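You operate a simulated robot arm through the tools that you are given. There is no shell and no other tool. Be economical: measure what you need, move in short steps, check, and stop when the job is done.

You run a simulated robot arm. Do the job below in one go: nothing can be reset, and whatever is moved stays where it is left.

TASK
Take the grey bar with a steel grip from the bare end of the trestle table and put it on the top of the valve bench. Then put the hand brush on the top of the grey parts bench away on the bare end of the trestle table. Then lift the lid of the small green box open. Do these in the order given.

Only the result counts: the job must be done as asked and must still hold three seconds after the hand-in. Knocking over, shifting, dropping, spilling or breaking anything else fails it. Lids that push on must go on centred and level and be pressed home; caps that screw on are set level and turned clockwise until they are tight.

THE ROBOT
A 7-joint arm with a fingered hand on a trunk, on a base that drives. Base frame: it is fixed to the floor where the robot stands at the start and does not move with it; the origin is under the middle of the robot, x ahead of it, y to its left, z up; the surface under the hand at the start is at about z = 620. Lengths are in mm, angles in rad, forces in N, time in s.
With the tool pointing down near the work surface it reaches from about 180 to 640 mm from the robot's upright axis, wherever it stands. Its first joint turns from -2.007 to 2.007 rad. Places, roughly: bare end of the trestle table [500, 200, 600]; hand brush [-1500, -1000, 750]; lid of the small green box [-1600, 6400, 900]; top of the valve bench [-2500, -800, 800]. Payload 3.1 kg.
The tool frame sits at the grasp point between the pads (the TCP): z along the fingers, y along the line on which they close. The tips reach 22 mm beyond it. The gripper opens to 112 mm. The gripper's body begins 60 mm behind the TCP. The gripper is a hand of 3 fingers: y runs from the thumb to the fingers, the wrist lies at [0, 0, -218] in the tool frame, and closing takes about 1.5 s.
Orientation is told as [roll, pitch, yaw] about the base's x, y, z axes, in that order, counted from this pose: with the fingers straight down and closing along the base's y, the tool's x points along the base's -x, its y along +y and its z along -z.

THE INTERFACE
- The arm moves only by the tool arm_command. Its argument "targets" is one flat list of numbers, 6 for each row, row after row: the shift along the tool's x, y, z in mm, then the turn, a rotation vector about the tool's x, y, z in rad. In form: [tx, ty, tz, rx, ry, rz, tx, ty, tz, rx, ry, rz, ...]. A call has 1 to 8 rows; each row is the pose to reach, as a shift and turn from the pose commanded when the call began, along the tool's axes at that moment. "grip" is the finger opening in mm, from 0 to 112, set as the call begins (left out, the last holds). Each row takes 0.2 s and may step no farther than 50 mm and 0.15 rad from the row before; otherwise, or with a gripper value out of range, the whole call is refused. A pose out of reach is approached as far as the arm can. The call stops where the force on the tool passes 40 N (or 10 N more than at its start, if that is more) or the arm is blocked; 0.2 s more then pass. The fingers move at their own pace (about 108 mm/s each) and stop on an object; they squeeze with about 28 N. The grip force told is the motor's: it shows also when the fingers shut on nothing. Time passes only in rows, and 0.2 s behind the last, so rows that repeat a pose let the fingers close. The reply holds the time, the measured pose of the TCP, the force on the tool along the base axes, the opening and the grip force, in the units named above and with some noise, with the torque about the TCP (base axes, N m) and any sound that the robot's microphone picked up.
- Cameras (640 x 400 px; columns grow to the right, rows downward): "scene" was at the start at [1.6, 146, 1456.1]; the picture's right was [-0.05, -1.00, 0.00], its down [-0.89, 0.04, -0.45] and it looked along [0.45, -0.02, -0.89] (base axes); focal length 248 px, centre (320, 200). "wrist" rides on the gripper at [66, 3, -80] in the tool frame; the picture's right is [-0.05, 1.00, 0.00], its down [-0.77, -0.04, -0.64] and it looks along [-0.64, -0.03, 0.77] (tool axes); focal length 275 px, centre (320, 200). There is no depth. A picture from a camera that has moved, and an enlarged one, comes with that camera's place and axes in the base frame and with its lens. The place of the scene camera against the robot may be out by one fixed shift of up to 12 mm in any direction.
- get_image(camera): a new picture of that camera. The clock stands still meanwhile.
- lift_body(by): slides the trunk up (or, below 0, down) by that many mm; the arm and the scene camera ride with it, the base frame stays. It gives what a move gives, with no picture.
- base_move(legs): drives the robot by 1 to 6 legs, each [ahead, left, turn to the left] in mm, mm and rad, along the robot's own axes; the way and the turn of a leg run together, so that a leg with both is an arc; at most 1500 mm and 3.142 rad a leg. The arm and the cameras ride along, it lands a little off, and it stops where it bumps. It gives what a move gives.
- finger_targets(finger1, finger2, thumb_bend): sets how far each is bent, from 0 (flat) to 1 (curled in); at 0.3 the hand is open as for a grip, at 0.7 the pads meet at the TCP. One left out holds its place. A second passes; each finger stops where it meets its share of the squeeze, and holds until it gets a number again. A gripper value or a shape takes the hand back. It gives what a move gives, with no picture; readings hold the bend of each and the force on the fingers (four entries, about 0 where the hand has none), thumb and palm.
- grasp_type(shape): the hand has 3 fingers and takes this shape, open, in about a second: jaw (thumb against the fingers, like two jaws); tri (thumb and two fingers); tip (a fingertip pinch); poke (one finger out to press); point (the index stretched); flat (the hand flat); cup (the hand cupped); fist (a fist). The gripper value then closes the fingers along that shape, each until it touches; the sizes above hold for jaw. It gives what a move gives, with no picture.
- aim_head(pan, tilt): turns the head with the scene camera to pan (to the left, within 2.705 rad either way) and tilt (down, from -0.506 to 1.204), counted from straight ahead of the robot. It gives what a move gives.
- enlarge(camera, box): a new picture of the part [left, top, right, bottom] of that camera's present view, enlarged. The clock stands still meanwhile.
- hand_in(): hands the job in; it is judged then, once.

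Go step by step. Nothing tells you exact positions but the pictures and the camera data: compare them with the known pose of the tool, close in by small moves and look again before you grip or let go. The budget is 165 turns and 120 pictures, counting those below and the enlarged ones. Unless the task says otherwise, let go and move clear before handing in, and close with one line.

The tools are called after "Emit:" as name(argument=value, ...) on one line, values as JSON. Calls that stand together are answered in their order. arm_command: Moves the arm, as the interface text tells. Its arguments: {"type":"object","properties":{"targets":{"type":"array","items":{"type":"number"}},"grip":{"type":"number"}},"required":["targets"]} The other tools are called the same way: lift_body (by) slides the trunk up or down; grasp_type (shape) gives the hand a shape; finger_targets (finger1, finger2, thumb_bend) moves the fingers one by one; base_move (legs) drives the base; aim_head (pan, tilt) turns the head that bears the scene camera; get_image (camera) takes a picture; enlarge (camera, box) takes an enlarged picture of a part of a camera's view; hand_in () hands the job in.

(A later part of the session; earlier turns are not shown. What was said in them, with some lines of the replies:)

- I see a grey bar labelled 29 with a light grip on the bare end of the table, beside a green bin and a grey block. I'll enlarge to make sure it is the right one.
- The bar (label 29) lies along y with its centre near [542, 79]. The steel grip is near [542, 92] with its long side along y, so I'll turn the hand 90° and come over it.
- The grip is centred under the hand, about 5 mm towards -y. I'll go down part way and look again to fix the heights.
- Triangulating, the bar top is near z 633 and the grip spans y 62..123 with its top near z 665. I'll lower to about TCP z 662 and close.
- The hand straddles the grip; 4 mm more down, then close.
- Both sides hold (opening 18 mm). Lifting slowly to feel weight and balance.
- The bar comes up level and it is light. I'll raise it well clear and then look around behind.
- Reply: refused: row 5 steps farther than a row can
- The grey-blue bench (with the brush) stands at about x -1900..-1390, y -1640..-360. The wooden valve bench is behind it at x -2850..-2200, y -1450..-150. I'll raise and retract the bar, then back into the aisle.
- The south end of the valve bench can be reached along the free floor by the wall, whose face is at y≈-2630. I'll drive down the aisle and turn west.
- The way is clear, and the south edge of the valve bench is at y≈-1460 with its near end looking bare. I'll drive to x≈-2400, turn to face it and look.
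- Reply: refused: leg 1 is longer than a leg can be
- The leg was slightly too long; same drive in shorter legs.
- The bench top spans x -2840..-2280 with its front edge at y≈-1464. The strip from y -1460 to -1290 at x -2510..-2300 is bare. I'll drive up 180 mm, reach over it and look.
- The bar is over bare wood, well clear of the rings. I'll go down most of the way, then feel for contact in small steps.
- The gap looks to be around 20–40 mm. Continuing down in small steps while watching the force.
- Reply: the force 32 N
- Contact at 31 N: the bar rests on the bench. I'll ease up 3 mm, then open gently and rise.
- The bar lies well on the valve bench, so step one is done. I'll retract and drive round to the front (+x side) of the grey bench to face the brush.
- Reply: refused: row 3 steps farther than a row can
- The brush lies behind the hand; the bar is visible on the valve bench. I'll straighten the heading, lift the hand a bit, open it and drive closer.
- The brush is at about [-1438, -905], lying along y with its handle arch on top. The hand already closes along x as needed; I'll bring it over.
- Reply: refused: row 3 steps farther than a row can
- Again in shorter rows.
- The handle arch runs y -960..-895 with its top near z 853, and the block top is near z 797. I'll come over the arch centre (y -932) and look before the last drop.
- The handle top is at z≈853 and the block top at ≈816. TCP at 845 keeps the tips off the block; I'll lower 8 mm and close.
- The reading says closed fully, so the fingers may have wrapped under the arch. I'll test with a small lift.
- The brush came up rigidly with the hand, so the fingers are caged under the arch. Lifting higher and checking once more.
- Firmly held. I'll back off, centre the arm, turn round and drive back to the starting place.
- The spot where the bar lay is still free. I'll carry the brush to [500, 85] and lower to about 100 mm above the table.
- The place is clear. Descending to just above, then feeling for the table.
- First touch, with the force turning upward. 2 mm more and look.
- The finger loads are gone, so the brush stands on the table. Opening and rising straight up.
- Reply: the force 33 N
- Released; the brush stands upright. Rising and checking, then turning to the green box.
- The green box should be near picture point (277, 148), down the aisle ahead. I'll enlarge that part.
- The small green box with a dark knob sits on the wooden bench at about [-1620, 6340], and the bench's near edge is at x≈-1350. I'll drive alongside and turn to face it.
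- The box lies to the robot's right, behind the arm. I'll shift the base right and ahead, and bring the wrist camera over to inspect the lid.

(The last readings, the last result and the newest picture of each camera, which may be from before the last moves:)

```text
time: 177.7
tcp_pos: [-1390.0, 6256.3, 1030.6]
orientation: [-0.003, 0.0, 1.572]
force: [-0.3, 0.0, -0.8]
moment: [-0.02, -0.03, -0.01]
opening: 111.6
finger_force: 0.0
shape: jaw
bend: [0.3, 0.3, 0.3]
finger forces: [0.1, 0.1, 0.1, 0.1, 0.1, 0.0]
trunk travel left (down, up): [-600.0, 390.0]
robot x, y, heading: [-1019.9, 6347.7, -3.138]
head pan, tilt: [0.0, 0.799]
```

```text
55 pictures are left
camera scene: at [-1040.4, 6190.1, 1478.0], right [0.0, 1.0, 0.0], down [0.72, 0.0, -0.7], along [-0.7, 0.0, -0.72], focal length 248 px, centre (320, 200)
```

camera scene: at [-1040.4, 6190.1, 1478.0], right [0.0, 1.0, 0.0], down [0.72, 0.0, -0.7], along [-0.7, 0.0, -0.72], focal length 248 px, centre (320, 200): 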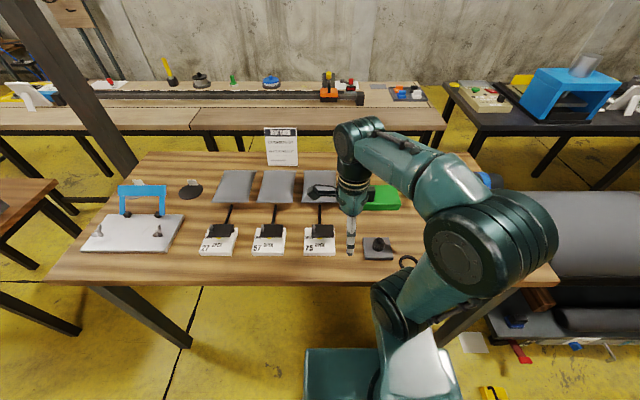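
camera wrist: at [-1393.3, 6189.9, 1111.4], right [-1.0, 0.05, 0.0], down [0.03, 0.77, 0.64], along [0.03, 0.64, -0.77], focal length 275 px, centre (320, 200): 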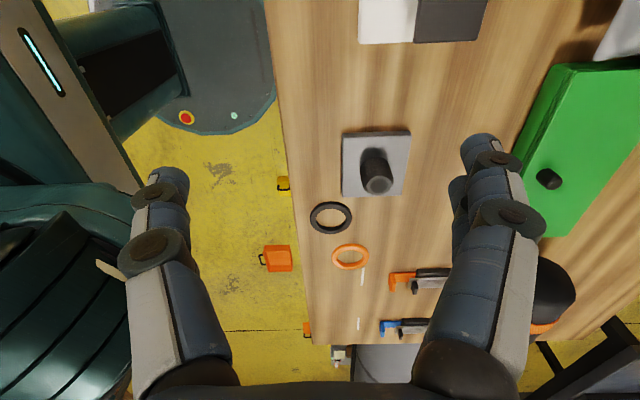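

Emit:
arm_command(targets=[0, 45, 0, 0, 0, 0, 0, 90, 0, 0, 0, 0, 0, 135, 0, 0, 0, 0, 0, 180, 0, 0, 0, 0, 0, 220, 0, 0, 0, 0])

Emit:
get_image(camera="wrist")

Emit:
enlarge(camera="scene", box=[300, 140, 460, 260])

```text
time: 178.8
tcp_pos: [-1608.8, 6257.7, 1030.4]
orientation: [-0.005, -0.002, 1.573]
force: [0.1, -0.5, 0.3]
moment: [-0.01, 0.01, -0.02]
opening: 111.7
finger_force: 0.0
shape: jaw
bend: [0.3, 0.3, 0.3]
finger forces: [0.0, 0.1, 0.0, 0.0, 0.0, 0.0]
trunk travel left (down, up): [-600.0, 390.0]
robot x, y, heading: [-1018.7, 6345.2, -3.139]
head pan, tilt: [0.0, 0.799]
```

```text
54 pictures are left
camera wrist: at [-1612.0, 6190.4, 1109.7], right [-1.0, 0.04, -0.01], down [0.03, 0.77, 0.64], along [0.03, 0.64, -0.77], focal length 275 px, centre (320, 200)
```

wrist: 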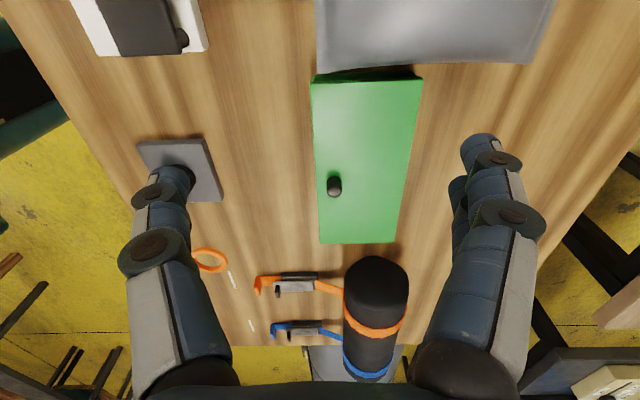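

```text
3.33 times, centred on (380, 200) of scene
camera zoom: at [-1040.9, 6189.3, 1477.9], right [0.0, 1.0, 0.0], down [0.72, 0.0, -0.7], along [-0.7, 0.0, -0.72], focal length 828 px, centre (120, 200)
```

zoom: 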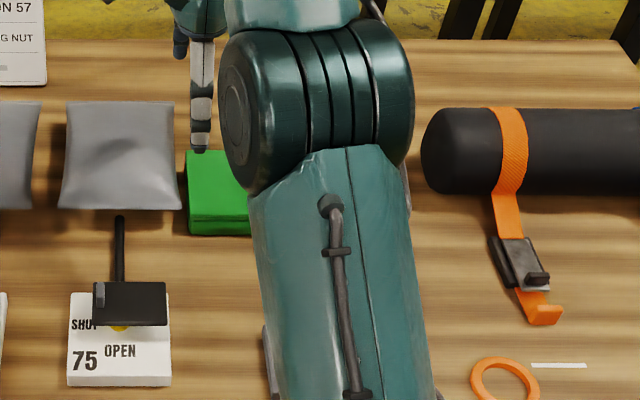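

Emit:
enlarge(camera="wrist", box=[270, 50, 470, 260])

```text
1.90 times, centred on (370, 155) of wrist
camera zoom: at [-1612.0, 6190.4, 1109.7], right [-1.0, 0.04, -0.01], down [0.03, 0.77, 0.64], along [0.03, 0.64, -0.77], focal length 524 px, centre (225, 286)
```

zoom: 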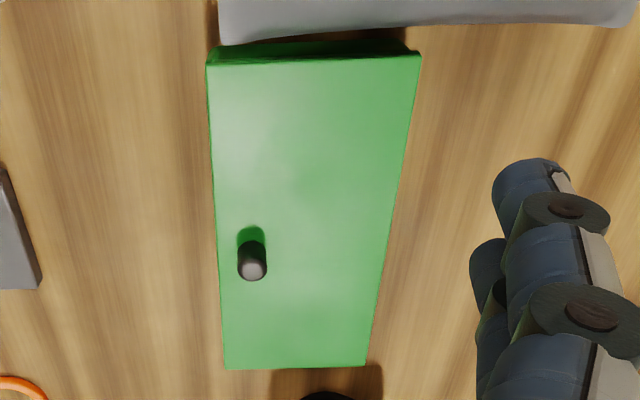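

The box lid spans x -1694..-1600, y 6262..6464, with a peg knob at about [-1619, 6358] near the front long edge, so the hinge should be on the back long side. I'll move in 120 mm and turn the hand so it closes along y, letting the knob pivot in the pads as the lid swings.

Emit:
base_move(legs=[[120, 0, 0]])

Emit:
arm_command(targets=[-10, -14, 0, 0, 0, -0.15, -20, -28, 0, 0, 0, -0.3, -30, -42, 0, 0, 0, -0.45, -40, -56, 0, 0, 0, -0.6, -50, -70, 0, 0, 0, -0.75, -60, -84, 0, 0, 0, -0.9, -70, -95, 0, 0, 0, -1.05, -80, -100, 0, 0, 0, -1.2])

Emit:
arm_command(targets=[0, 0, 0, 0, 0, -0.13, 0, 0, 0, 0, 0, -0.26, 0, 0, 0, 0, 0, -0.371])

Emit:
get_image(camera="wrist")

```text
time: 180.1
tcp_pos: [-1726.4, 6258.6, 1031.1]
orientation: [-0.002, -0.002, 1.572]
force: [-0.4, 0.7, 0.0]
moment: [0.03, -0.02, 0.02]
opening: 112.0
finger_force: 0.0
shape: jaw
bend: [0.3, 0.3, 0.3]
finger forces: [0.1, 0.0, 0.0, 0.0, 0.0, 0.1]
trunk travel left (down, up): [-600.0, 390.0]
robot x, y, heading: [-1134.8, 6349.8, -3.139]
head pan, tilt: [0.0, 0.799]
```

```text
time: 181.9
tcp_pos: [-1626.6, 6339.0, 1029.7]
orientation: [0.001, 0.001, 2.773]
force: [0.4, -0.2, 0.2]
moment: [-0.02, -0.04, -0.02]
opening: 112.1
finger_force: 0.0
shape: jaw
bend: [0.3, 0.3, 0.3]
finger forces: [0.0, 0.0, 0.0, 0.0, 0.1, 0.0]
trunk travel left (down, up): [-600.0, 390.0]
robot x, y, heading: [-1137.2, 6348.1, -3.144]
head pan, tilt: [0.0, 0.799]
```

```text
time: 182.7
tcp_pos: [-1625.7, 6338.7, 1031.5]
orientation: [0.0, -0.001, -3.139]
force: [1.0, 0.1, 1.0]
moment: [-0.01, 0.0, 0.0]
opening: 112.1
finger_force: 0.1
shape: jaw
bend: [0.3, 0.3, 0.3]
finger forces: [0.0, 0.1, 0.0, 0.0, 0.0, 0.1]
trunk travel left (down, up): [-600.0, 390.0]
robot x, y, heading: [-1134.2, 6343.4, -3.141]
head pan, tilt: [0.0, 0.799]
```

```text
51 pictures are left
camera wrist: at [-1559.8, 6334.8, 1110.7], right [-0.04, -1.0, 0.0], down [-0.77, 0.03, 0.64], along [-0.64, 0.03, -0.77], focal length 275 px, centre (320, 200)
```

wrist: 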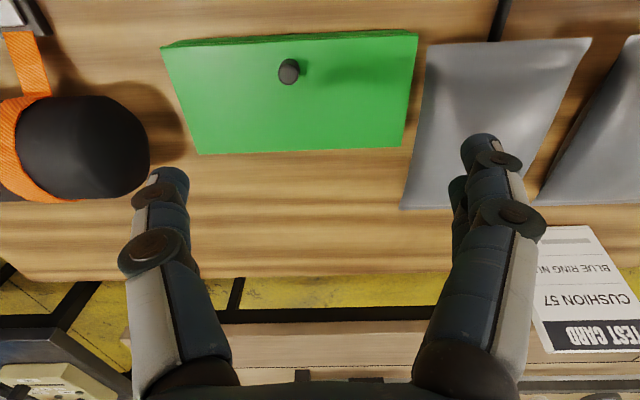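

The knob is confirmed near [-1619, 6361]. I'll come down to about z 930 above it and look again.

Emit:
arm_command(targets=[3, -11, 35, 0, 0, 0, 7, -22, 70, 0, 0, 0, 7, -22, 100, 0, 0, 0])

Emit:
get_image(camera="wrist")

Emit:
get_image(camera="scene")

```text
time: 183.5
tcp_pos: [-1619.5, 6359.8, 930.2]
orientation: [0.0, 0.002, -3.139]
force: [-0.4, 0.5, 0.0]
moment: [-0.02, -0.03, 0.03]
opening: 111.7
finger_force: 0.1
shape: jaw
bend: [0.3, 0.3, 0.3]
finger forces: [0.0, 0.1, 0.0, 0.0, 0.1, 0.0]
trunk travel left (down, up): [-600.0, 390.0]
robot x, y, heading: [-1136.5, 6344.2, -3.139]
head pan, tilt: [0.0, 0.799]
```

```text
50 pictures are left
camera wrist: at [-1552.9, 6356.8, 1009.7], right [-0.05, -1.0, 0.0], down [-0.77, 0.03, 0.64], along [-0.63, 0.03, -0.77], focal length 275 px, centre (320, 200)
```

wrist: 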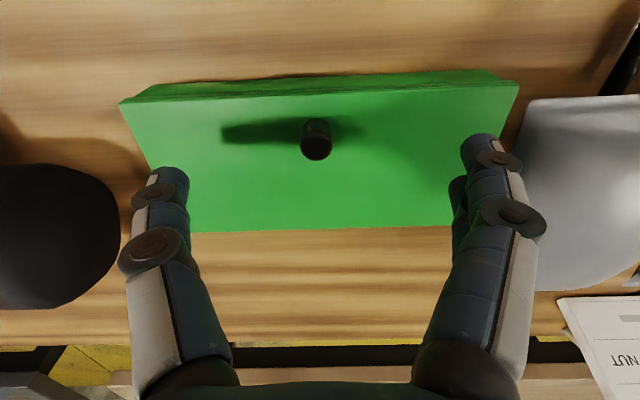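

```text
49 pictures are left
camera scene: at [-1157.8, 6189.8, 1478.1], right [0.0, 1.0, 0.0], down [0.72, 0.0, -0.7], along [-0.7, 0.0, -0.72], focal length 248 px, centre (320, 200)
```

scene: 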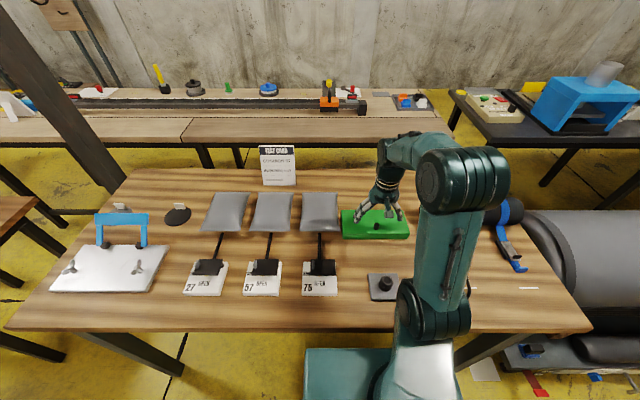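

Emit:
enlarge(camera="scene", box=[330, 180, 430, 250])

Emit:
enlarge(camera="wrist", box=[240, 60, 400, 180])

```text
5.71 times, centred on (380, 215) of scene
camera zoom: at [-1157.8, 6189.8, 1478.1], right [0.0, 1.0, 0.0], down [0.72, 0.0, -0.7], along [-0.7, 0.0, -0.72], focal length 1418 px, centre (-23, 114)
```

zoom: 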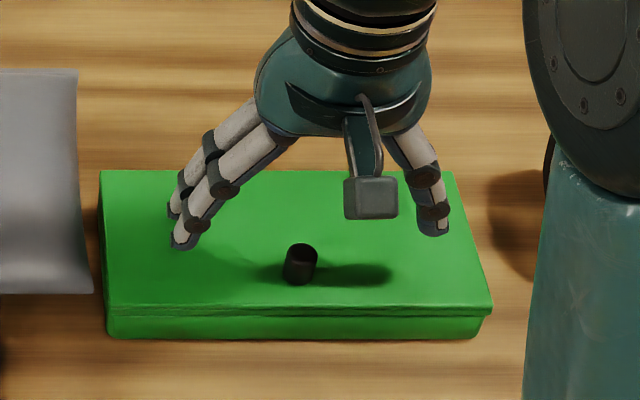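

```text
3.33 times, centred on (320, 120) of wrist
camera zoom: at [-1552.9, 6356.8, 1009.7], right [-0.05, -1.0, 0.0], down [-0.77, 0.03, 0.64], along [-0.63, 0.03, -0.77], focal length 918 px, centre (320, 467)
```

zoom: 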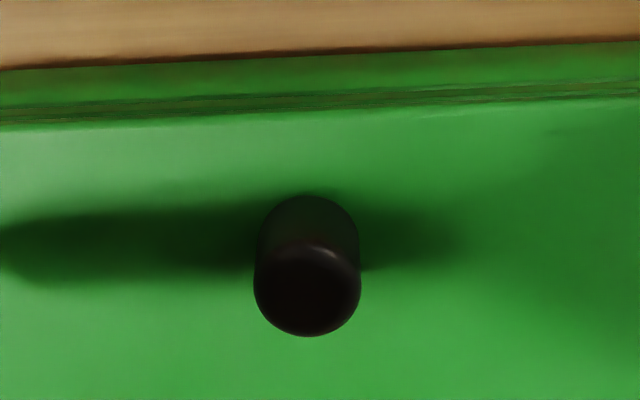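

The seam and shape confirm a lid hinged at the back, with the knob 16 mm wide and z 870..895. I'll lower to TCP z≈894 (tips just above the lid) and close on it.

Emit:
arm_command(targets=[2, 0, 15, 0, 0, 0, 3, 0, 28, 0, 0, 0, 3, 0, 34, 0, 0, 0])

Emit:
arm_command(targets=[0, 0, 0, 0, 0, 0, 0, 0, 0, 0, 0, 0, 0, 0, 0, 0, 0, 0, 0, 0, 0, 0, 0, 0, 0, 0, 0, 0, 0, 0, 0, 0, 0, 0, 0, 0, 0, 0, 0, 0, 0, 0, 0, 0, 0, 0, 0, 0], grip=0)

Emit:
get_image(camera="wrist")

Emit:
enlarge(camera="scene", box=[330, 180, 430, 250])

```text
time: 184.3
tcp_pos: [-1616.0, 6360.0, 896.6]
orientation: [0.0, -0.001, -3.14]
force: [0.8, -0.1, -0.8]
moment: [0.0, -0.04, 0.02]
opening: 111.8
finger_force: 0.0
shape: jaw
bend: [0.3, 0.3, 0.3]
finger forces: [0.0, 0.0, 0.1, 0.0, 0.1, 0.1]
trunk travel left (down, up): [-600.0, 390.0]
robot x, y, heading: [-1135.2, 6348.0, -3.143]
head pan, tilt: [0.0, 0.799]
```

```text
time: 186.1
tcp_pos: [-1615.1, 6361.6, 896.2]
orientation: [-0.003, 0.0, -3.141]
force: [0.3, 5.3, 1.4]
moment: [0.11, 0.08, 0.03]
opening: 3.9
finger_force: 28.6
shape: jaw
bend: [0.69, 0.7, 0.7]
finger forces: [8.3, 15.7, 0.1, 0.1, 26.0, 0.1]
trunk travel left (down, up): [-600.0, 390.0]
robot x, y, heading: [-1133.3, 6349.2, -3.145]
head pan, tilt: [0.0, 0.799]
```

```text
46 pictures are left
camera wrist: at [-1549.4, 6357.7, 976.7], right [-0.05, -1.0, 0.0], down [-0.77, 0.04, 0.64], along [-0.64, 0.03, -0.77], focal length 275 px, centre (320, 200)
```

wrist: 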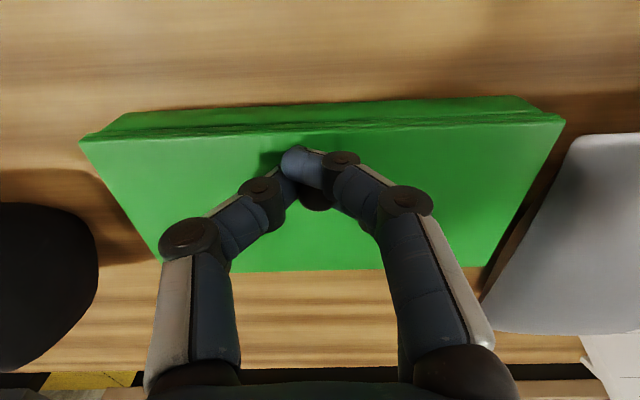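

```text
5.71 times, centred on (380, 215) of scene
camera zoom: at [-1157.0, 6191.2, 1478.2], right [0.0, 1.0, 0.0], down [0.72, 0.0, -0.7], along [-0.7, 0.0, -0.72], focal length 1418 px, centre (-23, 114)
```

zoom: 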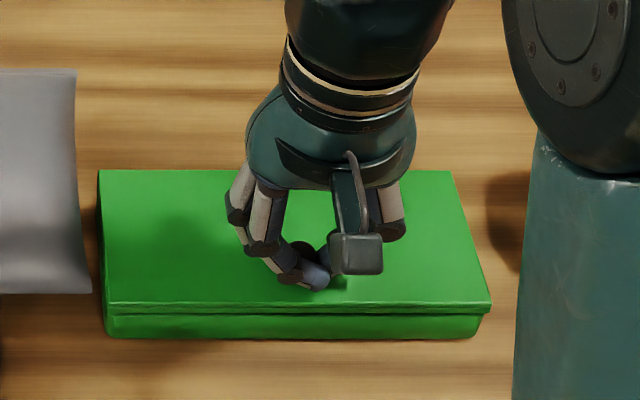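

All fingers hold the knob. With the hinge near [-1695, 868], the TCP swings on an arc of radius ≈85 mm; I'll try the first 0.2 rad.

Emit:
arm_command(targets=[-3.2, 0, -7.9, 0, 0.02, 0, -7.2, 0, -15.4, 0, 0.04, 0])

Emit:
enlarge(camera="scene", box=[330, 180, 430, 250])

```text
time: 186.7
tcp_pos: [-1622.5, 6362.0, 913.1]
orientation: [0.002, 0.042, -3.141]
force: [6.9, 7.6, 1.8]
moment: [0.16, -0.13, 0.02]
opening: 3.3
finger_force: 28.3
shape: jaw
bend: [0.69, 0.7, 0.71]
finger forces: [0.0, 12.0, 0.0, 0.0, 29.9, 0.1]
trunk travel left (down, up): [-600.0, 390.0]
robot x, y, heading: [-1134.3, 6349.4, -3.142]
head pan, tilt: [0.0, 0.799]
```

```text
5.71 times, centred on (380, 215) of scene
camera zoom: at [-1155.8, 6191.7, 1478.3], right [0.0, 1.0, 0.0], down [0.72, 0.0, -0.7], along [-0.7, 0.0, -0.72], focal length 1418 px, centre (-23, 114)
```

zoom: 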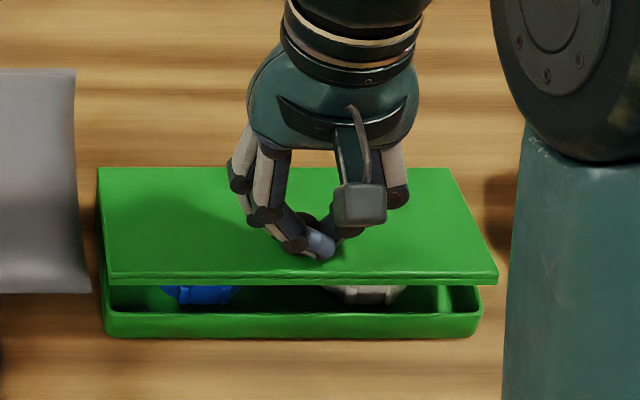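

The lid is lifting nicely. The next 0.3 rad of the arc comes with a slight +x correction.

Emit:
arm_command(targets=[-3, 0, -7.1, 0, 0.02, 0, -8, 0, -13.6, 0, 0.04, 0, -14, 0, -19.6, 0, 0.06, 0])

Emit:
enlarge(camera="scene", box=[330, 170, 430, 240])

Emit:
get_image(camera="wrist")

```text
time: 187.5
tcp_pos: [-1636.3, 6362.4, 933.1]
orientation: [0.001, 0.101, 3.142]
force: [9.4, 11.1, 4.8]
moment: [0.28, -0.31, 0.0]
opening: 3.2
finger_force: 27.4
shape: jaw
bend: [0.7, 0.69, 0.71]
finger forces: [0.0, 11.5, 0.0, 0.0, 39.2, 0.0]
trunk travel left (down, up): [-600.0, 390.0]
robot x, y, heading: [-1136.7, 6348.2, -3.14]
head pan, tilt: [0.0, 0.799]
```

```text
5.71 times, centred on (380, 205) of scene
camera zoom: at [-1154.4, 6192.6, 1478.5], right [0.0, 1.0, 0.0], down [0.72, 0.0, -0.7], along [-0.7, 0.0, -0.72], focal length 1418 px, centre (-23, 171)
```

zoom: 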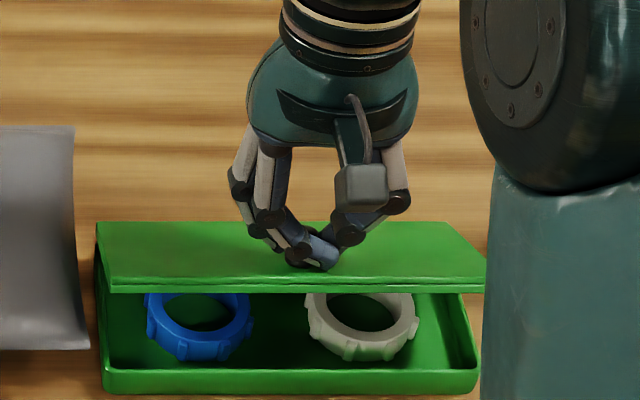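

```text
42 pictures are left
camera wrist: at [-1578.6, 6358.6, 1019.4], right [-0.05, -1.0, 0.0], down [-0.83, 0.04, 0.56], along [-0.56, 0.03, -0.83], focal length 275 px, centre (320, 200)
```

wrist: 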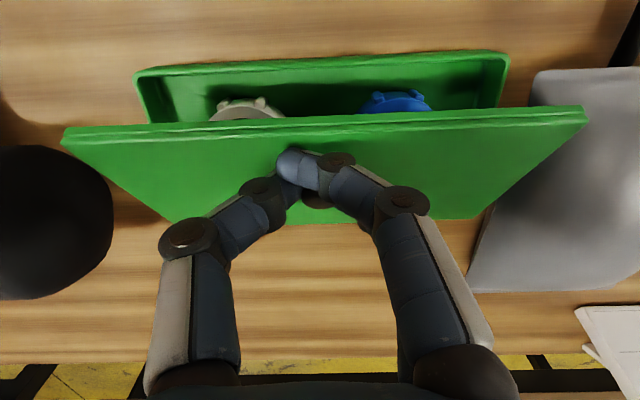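

Lid at roughly 30°. The force points outward from the hinge, so I'll widen the arc a little and continue.

Emit:
arm_command(targets=[-5, -1, -7.5, 0, 0.03, 0, -12, -2, -12.5, 0, 0.06, 0, -19.5, -2, -16.5, 0, 0.09, 0, -27.5, -2, -20, 0, 0.12, 0])

Emit:
enlarge(camera="scene", box=[330, 160, 430, 230])

Emit:
get_image(camera="wrist")

```text
time: 188.5
tcp_pos: [-1665.9, 6363.7, 950.4]
orientation: [0.0, 0.22, -3.141]
force: [8.4, 7.2, 11.0]
moment: [0.28, -0.29, 0.08]
opening: 3.5
finger_force: 28.4
shape: jaw
bend: [0.72, 0.68, 0.72]
finger forces: [27.8, 12.2, 0.1, 0.1, 28.8, 0.1]
trunk travel left (down, up): [-600.0, 390.0]
robot x, y, heading: [-1135.9, 6345.7, -3.141]
head pan, tilt: [0.0, 0.799]
```

```text
5.71 times, centred on (380, 195) of scene
camera zoom: at [-1153.8, 6191.4, 1478.5], right [0.0, 1.0, 0.0], down [0.72, 0.0, -0.7], along [-0.7, 0.0, -0.72], focal length 1418 px, centre (-23, 229)
```

zoom: 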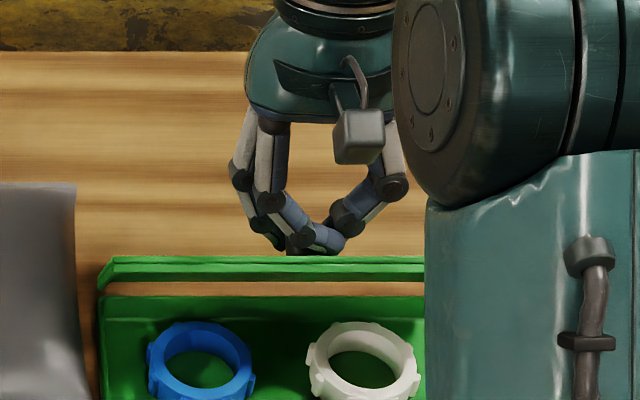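

```text
40 pictures are left
camera wrist: at [-1618.3, 6359.6, 1043.3], right [-0.04, -1.0, -0.01], down [-0.89, 0.04, 0.45], along [-0.45, 0.03, -0.89], focal length 275 px, centre (320, 200)
```

wrist: 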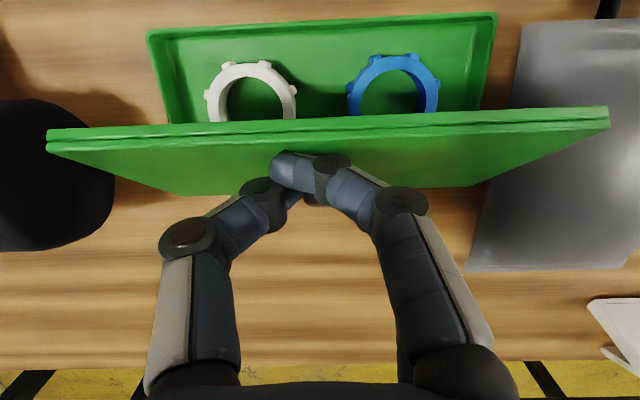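

Lid at about 55°. Continuing the arc (accounting for the hand's present tilt), a touch wider.

Emit:
arm_command(targets=[-6.6, 0, -7.1, 0, 0.03, 0, -14.1, 0, -10.3, 0, 0.06, 0, -22.2, 0, -13, 0, 0.09, 0, -30.5, 0, -14.7, 0, 0.12, 0])

Emit:
get_image(camera="wrist")

Emit:
get_image(camera="scene")

```text
time: 189.5
tcp_pos: [-1700.5, 6363.1, 957.2]
orientation: [-0.001, 0.343, -3.141]
force: [3.7, 7.0, 0.3]
moment: [0.2, -0.35, 0.26]
opening: 2.8
finger_force: 27.6
shape: jaw
bend: [0.73, 0.66, 0.72]
finger forces: [28.1, 14.4, 0.0, 0.0, 26.6, 0.0]
trunk travel left (down, up): [-600.0, 390.0]
robot x, y, heading: [-1134.5, 6345.2, -3.141]
head pan, tilt: [0.0, 0.799]
```

```text
39 pictures are left
camera wrist: at [-1665.3, 6359.5, 1054.5], right [-0.04, -1.0, -0.01], down [-0.94, 0.04, 0.34], along [-0.34, 0.03, -0.94], focal length 275 px, centre (320, 200)
```

wrist: 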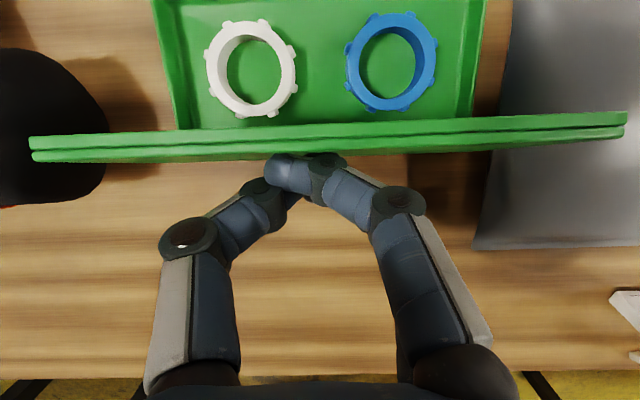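

```text
38 pictures are left
camera scene: at [-1156.6, 6191.4, 1478.3], right [0.0, 1.0, 0.0], down [0.72, 0.0, -0.7], along [-0.7, 0.0, -0.72], focal length 248 px, centre (320, 200)
```

scene: 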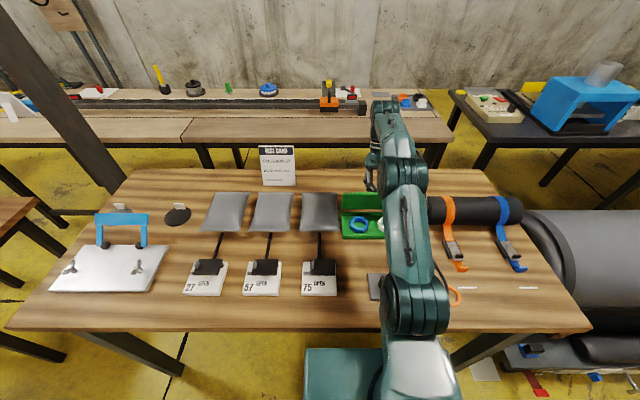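

Lid at about 75°. Continuing past vertical.

Emit:
arm_command(targets=[-8.8, 0, -1.9, 0, 0.03, 0, -17.6, 0, -3.1, 0, 0.06, 0, -26.5, 0, -3.3, 0, 0.09, 0, -35.4, 0, -2.6, 0, 0.12, 0])

Emit:
get_image(camera="wrist")

```text
time: 190.5
tcp_pos: [-1684.1, 6362.8, 952.4]
orientation: [-0.011, 0.444, 3.127]
force: [3.7, 13.2, 23.7]
moment: [0.16, -0.11, 0.19]
opening: 3.8
finger_force: 27.7
shape: jaw
bend: [0.72, 0.7, 0.73]
finger forces: [34.2, 10.7, 0.0, 0.0, 32.5, 0.1]
out of reach, approached as far as the arm can: row 1, 2, 3, 4
trunk travel left (down, up): [-600.0, 390.0]
robot x, y, heading: [-1135.3, 6347.5, 3.136]
head pan, tilt: [0.0, 0.799]
stopped in row 4: the force on the tool passed its limit at 47 N (the readings are from after the stop); the commanded pose is now the measured one
```

```text
37 pictures are left
camera wrist: at [-1658.6, 6358.3, 1053.1], right [-0.05, -1.0, -0.03], down [-0.97, 0.05, 0.24], along [-0.24, 0.04, -0.97], focal length 275 px, centre (320, 200)
```

wrist: 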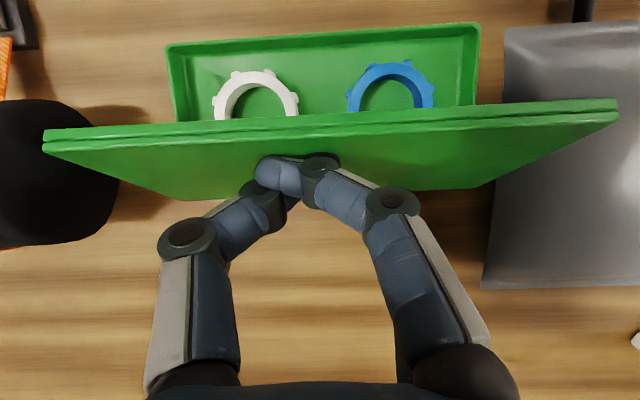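

The tilt put it out of reach, so I'll swing on while straightening the hand back towards vertical, which frees reach.

Emit:
arm_command(targets=[-3, 0, -3, 0, -0.1, 0, -6, 0, -6.9, 0, -0.2, 0, -14.1, 0, -10.5, 0, -0.3, 0])

Emit:
get_image(camera="wrist")

```text
time: 191.3
tcp_pos: [-1701.8, 6362.1, 954.8]
orientation: [-0.005, 0.147, 3.134]
force: [6.6, 14.7, 17.9]
moment: [0.44, -0.58, 0.13]
opening: 2.7
finger_force: 28.1
shape: jaw
bend: [0.73, 0.66, 0.72]
finger forces: [43.6, 16.0, 0.0, 0.0, 31.1, 0.0]
trunk travel left (down, up): [-600.0, 390.0]
robot x, y, heading: [-1137.0, 6348.9, 3.145]
head pan, tilt: [0.0, 0.799]
```

```text
36 pictures are left
camera wrist: at [-1646.7, 6357.2, 1043.6], right [-0.05, -1.0, -0.01], down [-0.85, 0.04, 0.52], along [-0.52, 0.04, -0.86], focal length 275 px, centre (320, 200)
```

wrist: 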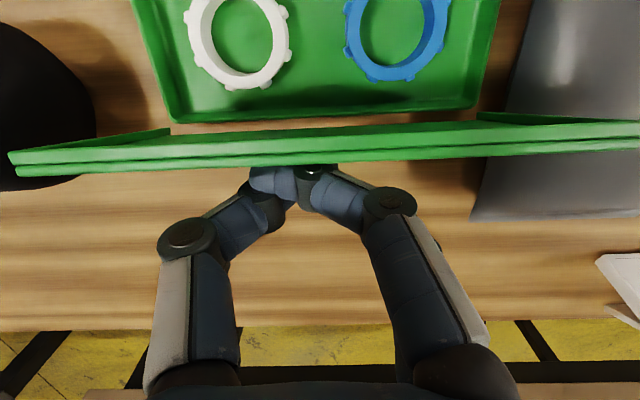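

Emit:
arm_command(targets=[-8.8, -1, -3.1, 0, -0.03, 0, -17.8, -2, -2.3, 0, -0.06, 0, -26.7, -2, -0.7, 0, -0.09, 0, -35.3, -2, 1.7, 0, -0.12, 0])

Emit:
get_image(camera="wrist")

Emit:
enlarge(camera="scene", box=[320, 140, 440, 240])

```text
time: 192.3
tcp_pos: [-1737.0, 6363.3, 950.3]
orientation: [-0.005, 0.018, 3.135]
force: [-8.8, 8.7, 37.7]
moment: [0.24, -0.9, -0.33]
opening: 1.1
finger_force: 28.0
shape: jaw
bend: [0.74, 0.73, 0.71]
finger forces: [56.9, 0.0, 0.1, 0.0, 28.0, 0.0]
trunk travel left (down, up): [-600.0, 390.0]
robot x, y, heading: [-1136.1, 6350.0, -3.139]
head pan, tilt: [0.0, 0.799]
```

```text
35 pictures are left
camera wrist: at [-1672.6, 6358.3, 1031.2], right [-0.05, -1.0, -0.01], down [-0.78, 0.04, 0.62], along [-0.62, 0.04, -0.78], focal length 275 px, centre (320, 200)
```

wrist: 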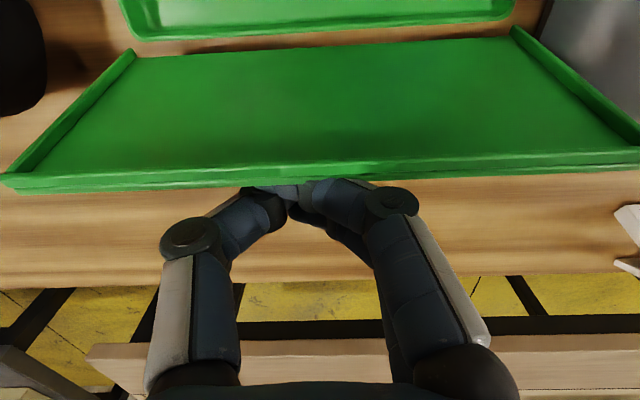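

```text
4.00 times, centred on (380, 190) of scene
camera zoom: at [-1153.5, 6191.9, 1478.8], right [0.0, 1.0, 0.0], down [0.71, 0.0, -0.7], along [-0.7, 0.0, -0.71], focal length 993 px, centre (80, 240)
```

zoom: 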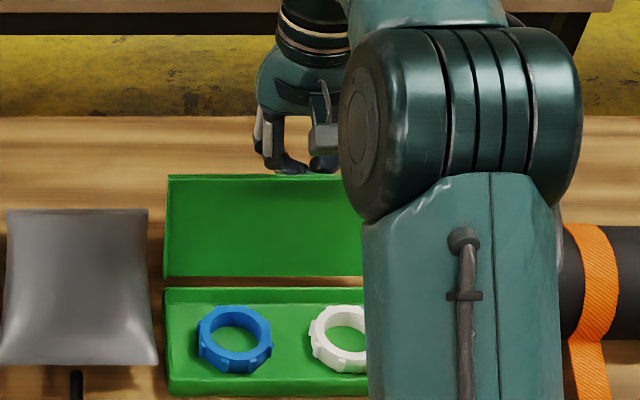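

The lid is past vertical (~100°). I'll ease the upward force first, then go a little further before letting go.

Emit:
arm_command(targets=[-2, 0, -4, 0, 0, 0])

Emit:
arm_command(targets=[-6, 0, 1, 0, 0, 0, -12, 0, 4, 0, 0, 0])

Emit:
get_image(camera="wrist")

```text
time: 192.7
tcp_pos: [-1739.6, 6363.9, 949.9]
orientation: [-0.005, 0.03, 3.136]
force: [-5.0, 11.2, 20.0]
moment: [0.23, -0.44, -0.16]
opening: 0.6
finger_force: 27.7
shape: jaw
bend: [0.73, 0.73, 0.71]
finger forces: [30.6, 0.0, 0.0, 0.1, 23.8, 0.1]
trunk travel left (down, up): [-600.0, 390.0]
robot x, y, heading: [-1132.0, 6345.8, 3.139]
head pan, tilt: [0.0, 0.799]
```

```text
time: 193.3
tcp_pos: [-1751.0, 6365.6, 946.6]
orientation: [-0.006, 0.03, 3.134]
force: [-2.0, 12.8, 6.5]
moment: [0.2, -0.19, -0.06]
opening: 0.1
finger_force: 27.6
shape: jaw
bend: [0.72, 0.73, 0.71]
finger forces: [11.3, 0.0, 0.0, 0.0, 22.1, 0.1]
trunk travel left (down, up): [-600.0, 390.0]
robot x, y, heading: [-1132.8, 6348.9, 3.145]
head pan, tilt: [0.0, 0.799]
```

```text
33 pictures are left
camera wrist: at [-1687.8, 6360.0, 1027.5], right [-0.05, -1.0, -0.01], down [-0.79, 0.04, 0.61], along [-0.61, 0.04, -0.79], focal length 275 px, centre (320, 200)
```

wrist: 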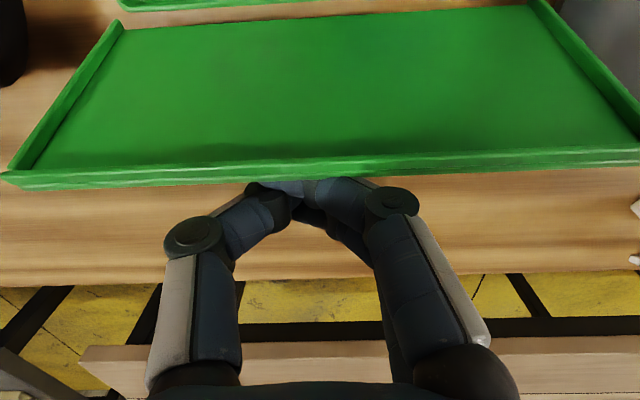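

The lid is well past vertical (~115°) and moves freely. Opening the fingers and looking.

Emit:
arm_command(targets=[0, 0, 0, 0, 0, 0, 0, 0, 0, 0, 0, 0, 0, 0, 0, 0, 0, 0, 0, 0, 0, 0, 0, 0], grip=80)

Emit:
get_image(camera="wrist")

Emit:
enlarge(camera="scene", box=[320, 140, 440, 240])

```text
time: 194.3
tcp_pos: [-1752.5, 6364.6, 947.2]
orientation: [-0.006, 0.024, 3.134]
force: [-15.2, 19.5, 25.6]
moment: [0.08, -0.22, 0.23]
opening: 64.4
finger_force: 0.0
shape: jaw
bend: [0.84, 0.66, 0.63]
finger forces: [36.2, 0.0, 0.1, 0.1, 0.1, 0.1]
trunk travel left (down, up): [-600.0, 390.0]
robot x, y, heading: [-1132.6, 6348.3, 3.144]
head pan, tilt: [0.0, 0.799]
```

```text
32 pictures are left
camera wrist: at [-1687.9, 6361.2, 1028.7], right [-0.05, -1.0, -0.01], down [-0.79, 0.04, 0.62], along [-0.61, 0.04, -0.79], focal length 275 px, centre (320, 200)
```

wrist: 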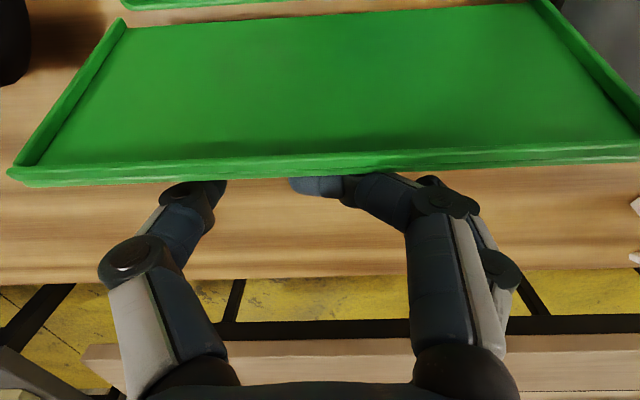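

```text
4.00 times, centred on (380, 190) of scene
camera zoom: at [-1156.7, 6194.6, 1478.7], right [0.0, 1.0, 0.0], down [0.72, 0.0, -0.7], along [-0.7, 0.0, -0.72], focal length 993 px, centre (80, 240)
```

zoom: 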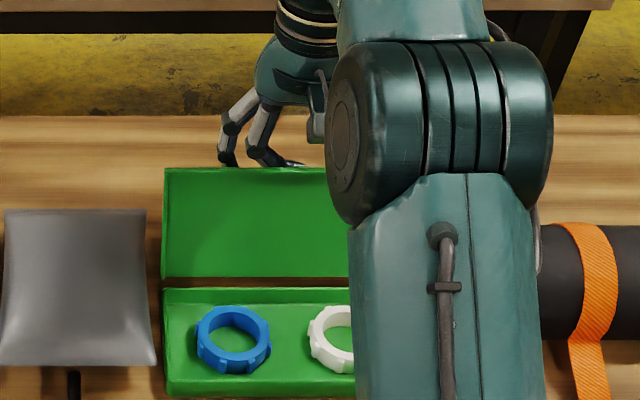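

Finger 1 is hooked on the knob's other side, so I'll relax the opening a little and slide the hand off along the knob's axis (back and down).

Emit:
arm_command(targets=[0, 0, 0, 0, 0, 0, 0, 0, 0, 0, 0, 0, 0, 0, 0, 0, 0, 0], grip=35)

Emit:
get_image(camera="wrist")

```text
time: 195.1
tcp_pos: [-1752.0, 6362.5, 946.4]
orientation: [-0.006, 0.028, 3.134]
force: [-8.2, 8.8, 15.8]
moment: [0.07, -0.19, 0.12]
opening: 30.7
finger_force: 0.0
shape: jaw
bend: [0.84, 0.73, 0.7]
finger forces: [23.1, 0.0, 0.0, 0.0, 0.1, 0.2]
trunk travel left (down, up): [-600.0, 390.0]
robot x, y, heading: [-1138.4, 6349.0, -3.142]
head pan, tilt: [0.0, 0.799]
```

```text
30 pictures are left
camera wrist: at [-1687.7, 6358.4, 1028.1], right [-0.05, -1.0, -0.01], down [-0.79, 0.04, 0.61], along [-0.61, 0.04, -0.79], focal length 275 px, centre (320, 200)
```

wrist: 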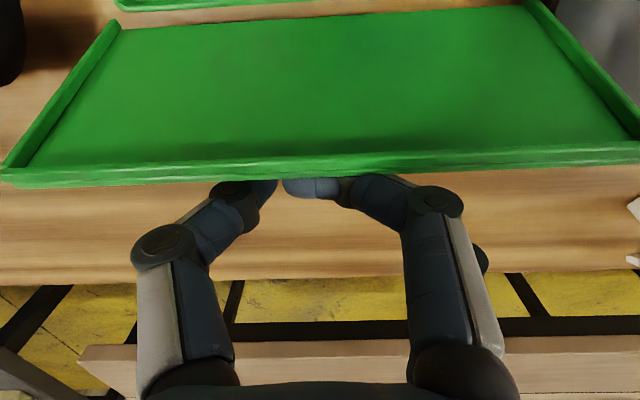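

The force shows finger 1 lying over the knob on its hinge-far side, so rising along the lid's own plane should free it. Small steps.

Emit:
arm_command(targets=[-2, 0, -5, 0, 0, 0, -4, 0, -10, 0, 0, 0])

Emit:
get_image(camera="wrist")

```text
time: 195.7
tcp_pos: [-1755.7, 6359.0, 954.1]
orientation: [-0.003, 0.033, 3.139]
force: [0.2, 0.3, 0.3]
moment: [0.04, 0.02, -0.02]
opening: 35.0
finger_force: 0.0
shape: jaw
bend: [0.74, 0.73, 0.7]
finger forces: [0.1, 0.0, 0.0, 0.0, 0.0, 0.0]
trunk travel left (down, up): [-600.0, 390.0]
robot x, y, heading: [-1135.7, 6345.2, -3.143]
head pan, tilt: [0.0, 0.799]
```

```text
29 pictures are left
camera wrist: at [-1692.0, 6354.9, 1036.5], right [-0.05, -1.0, -0.01], down [-0.79, 0.04, 0.61], along [-0.61, 0.04, -0.79], focal length 275 px, centre (320, 200)
```

wrist: 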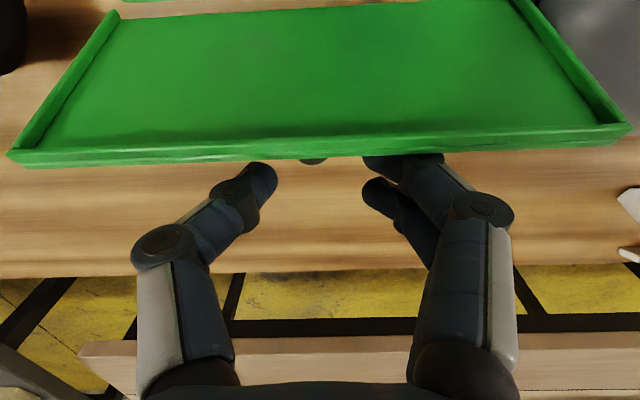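

Freed, and the lid stays open. Rising clear.

Emit:
arm_command(targets=[-6, 0, -10, 0, 0, 0, -8, 0, -40, 0, 0, 0, -8, 0, -80, 0, 0, 0, 0, 0, -120, 0, 0, 0, 40, 0, -140, 0, 0, 0, 80, 0, -150, 0, 0, 0])

Emit:
get_image(camera="wrist")

Emit:
get_image(camera="scene")

```text
time: 197.1
tcp_pos: [-1675.8, 6358.7, 1106.8]
orientation: [-0.006, 0.029, 3.134]
force: [0.6, -0.1, 0.1]
moment: [0.0, 0.01, -0.03]
opening: 35.0
finger_force: 0.1
shape: jaw
bend: [0.74, 0.73, 0.7]
finger forces: [0.0, 0.0, 0.0, 0.0, 0.0, 0.0]
out of reach, approached as far as the arm can: row 2, 3, 4, 5, 6
trunk travel left (down, up): [-600.0, 390.0]
robot x, y, heading: [-1133.8, 6347.0, -3.138]
head pan, tilt: [0.0, 0.799]
```

```text
28 pictures are left
camera wrist: at [-1612.8, 6354.4, 1189.5], right [-0.05, -1.0, -0.01], down [-0.79, 0.04, 0.61], along [-0.61, 0.04, -0.79], focal length 275 px, centre (320, 200)
```

wrist: 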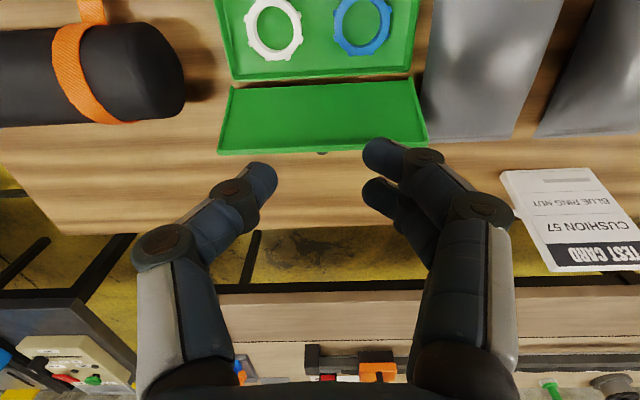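

```text
27 pictures are left
camera scene: at [-1156.4, 6188.6, 1477.9], right [0.0, 1.0, 0.0], down [0.72, 0.0, -0.7], along [-0.7, 0.0, -0.72], focal length 248 px, centre (320, 200)
```

scene: 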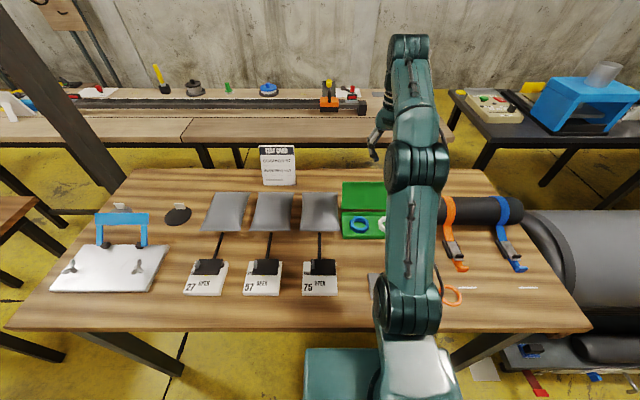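

The lid stands open by itself. I'll back the hand off a bit and check that it holds before handing in.

Emit:
base_move(legs=[[-200, 0, 0]])

Emit:
enlarge(camera="scene", box=[260, 120, 460, 250])

```text
time: 198.7
tcp_pos: [-1475.7, 6361.2, 1107.0]
orientation: [-0.005, 0.026, 3.13]
force: [0.6, 0.9, 0.4]
moment: [0.05, 0.01, 0.0]
opening: 35.4
finger_force: 0.0
shape: jaw
bend: [0.74, 0.73, 0.7]
finger forces: [0.0, 0.1, 0.1, 0.1, 0.0, 0.0]
trunk travel left (down, up): [-600.0, 390.0]
robot x, y, heading: [-934.7, 6346.8, 3.137]
head pan, tilt: [0.0, 0.799]
```

```text
3.08 times, centred on (360, 185) of scene
camera zoom: at [-955.1, 6189.8, 1478.1], right [0.0, 1.0, 0.0], down [0.72, 0.0, -0.7], along [-0.7, 0.0, -0.72], focal length 764 px, centre (197, 246)
```

zoom: 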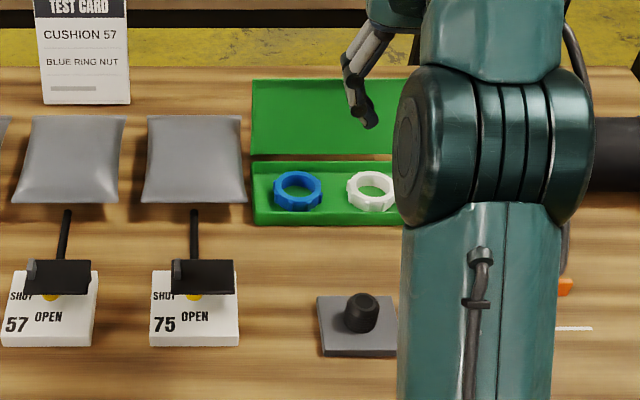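

The lid stays open, and the bar and brush are where they should be. Handing in.

Emit:
hand_in()

```text
The job is handed in.
```

The job is done and handed in. The grey bar is on the valve bench, the hand brush is on the bare end of the trestle table, and the lid of the small green box is open and stayed open after I backed off.
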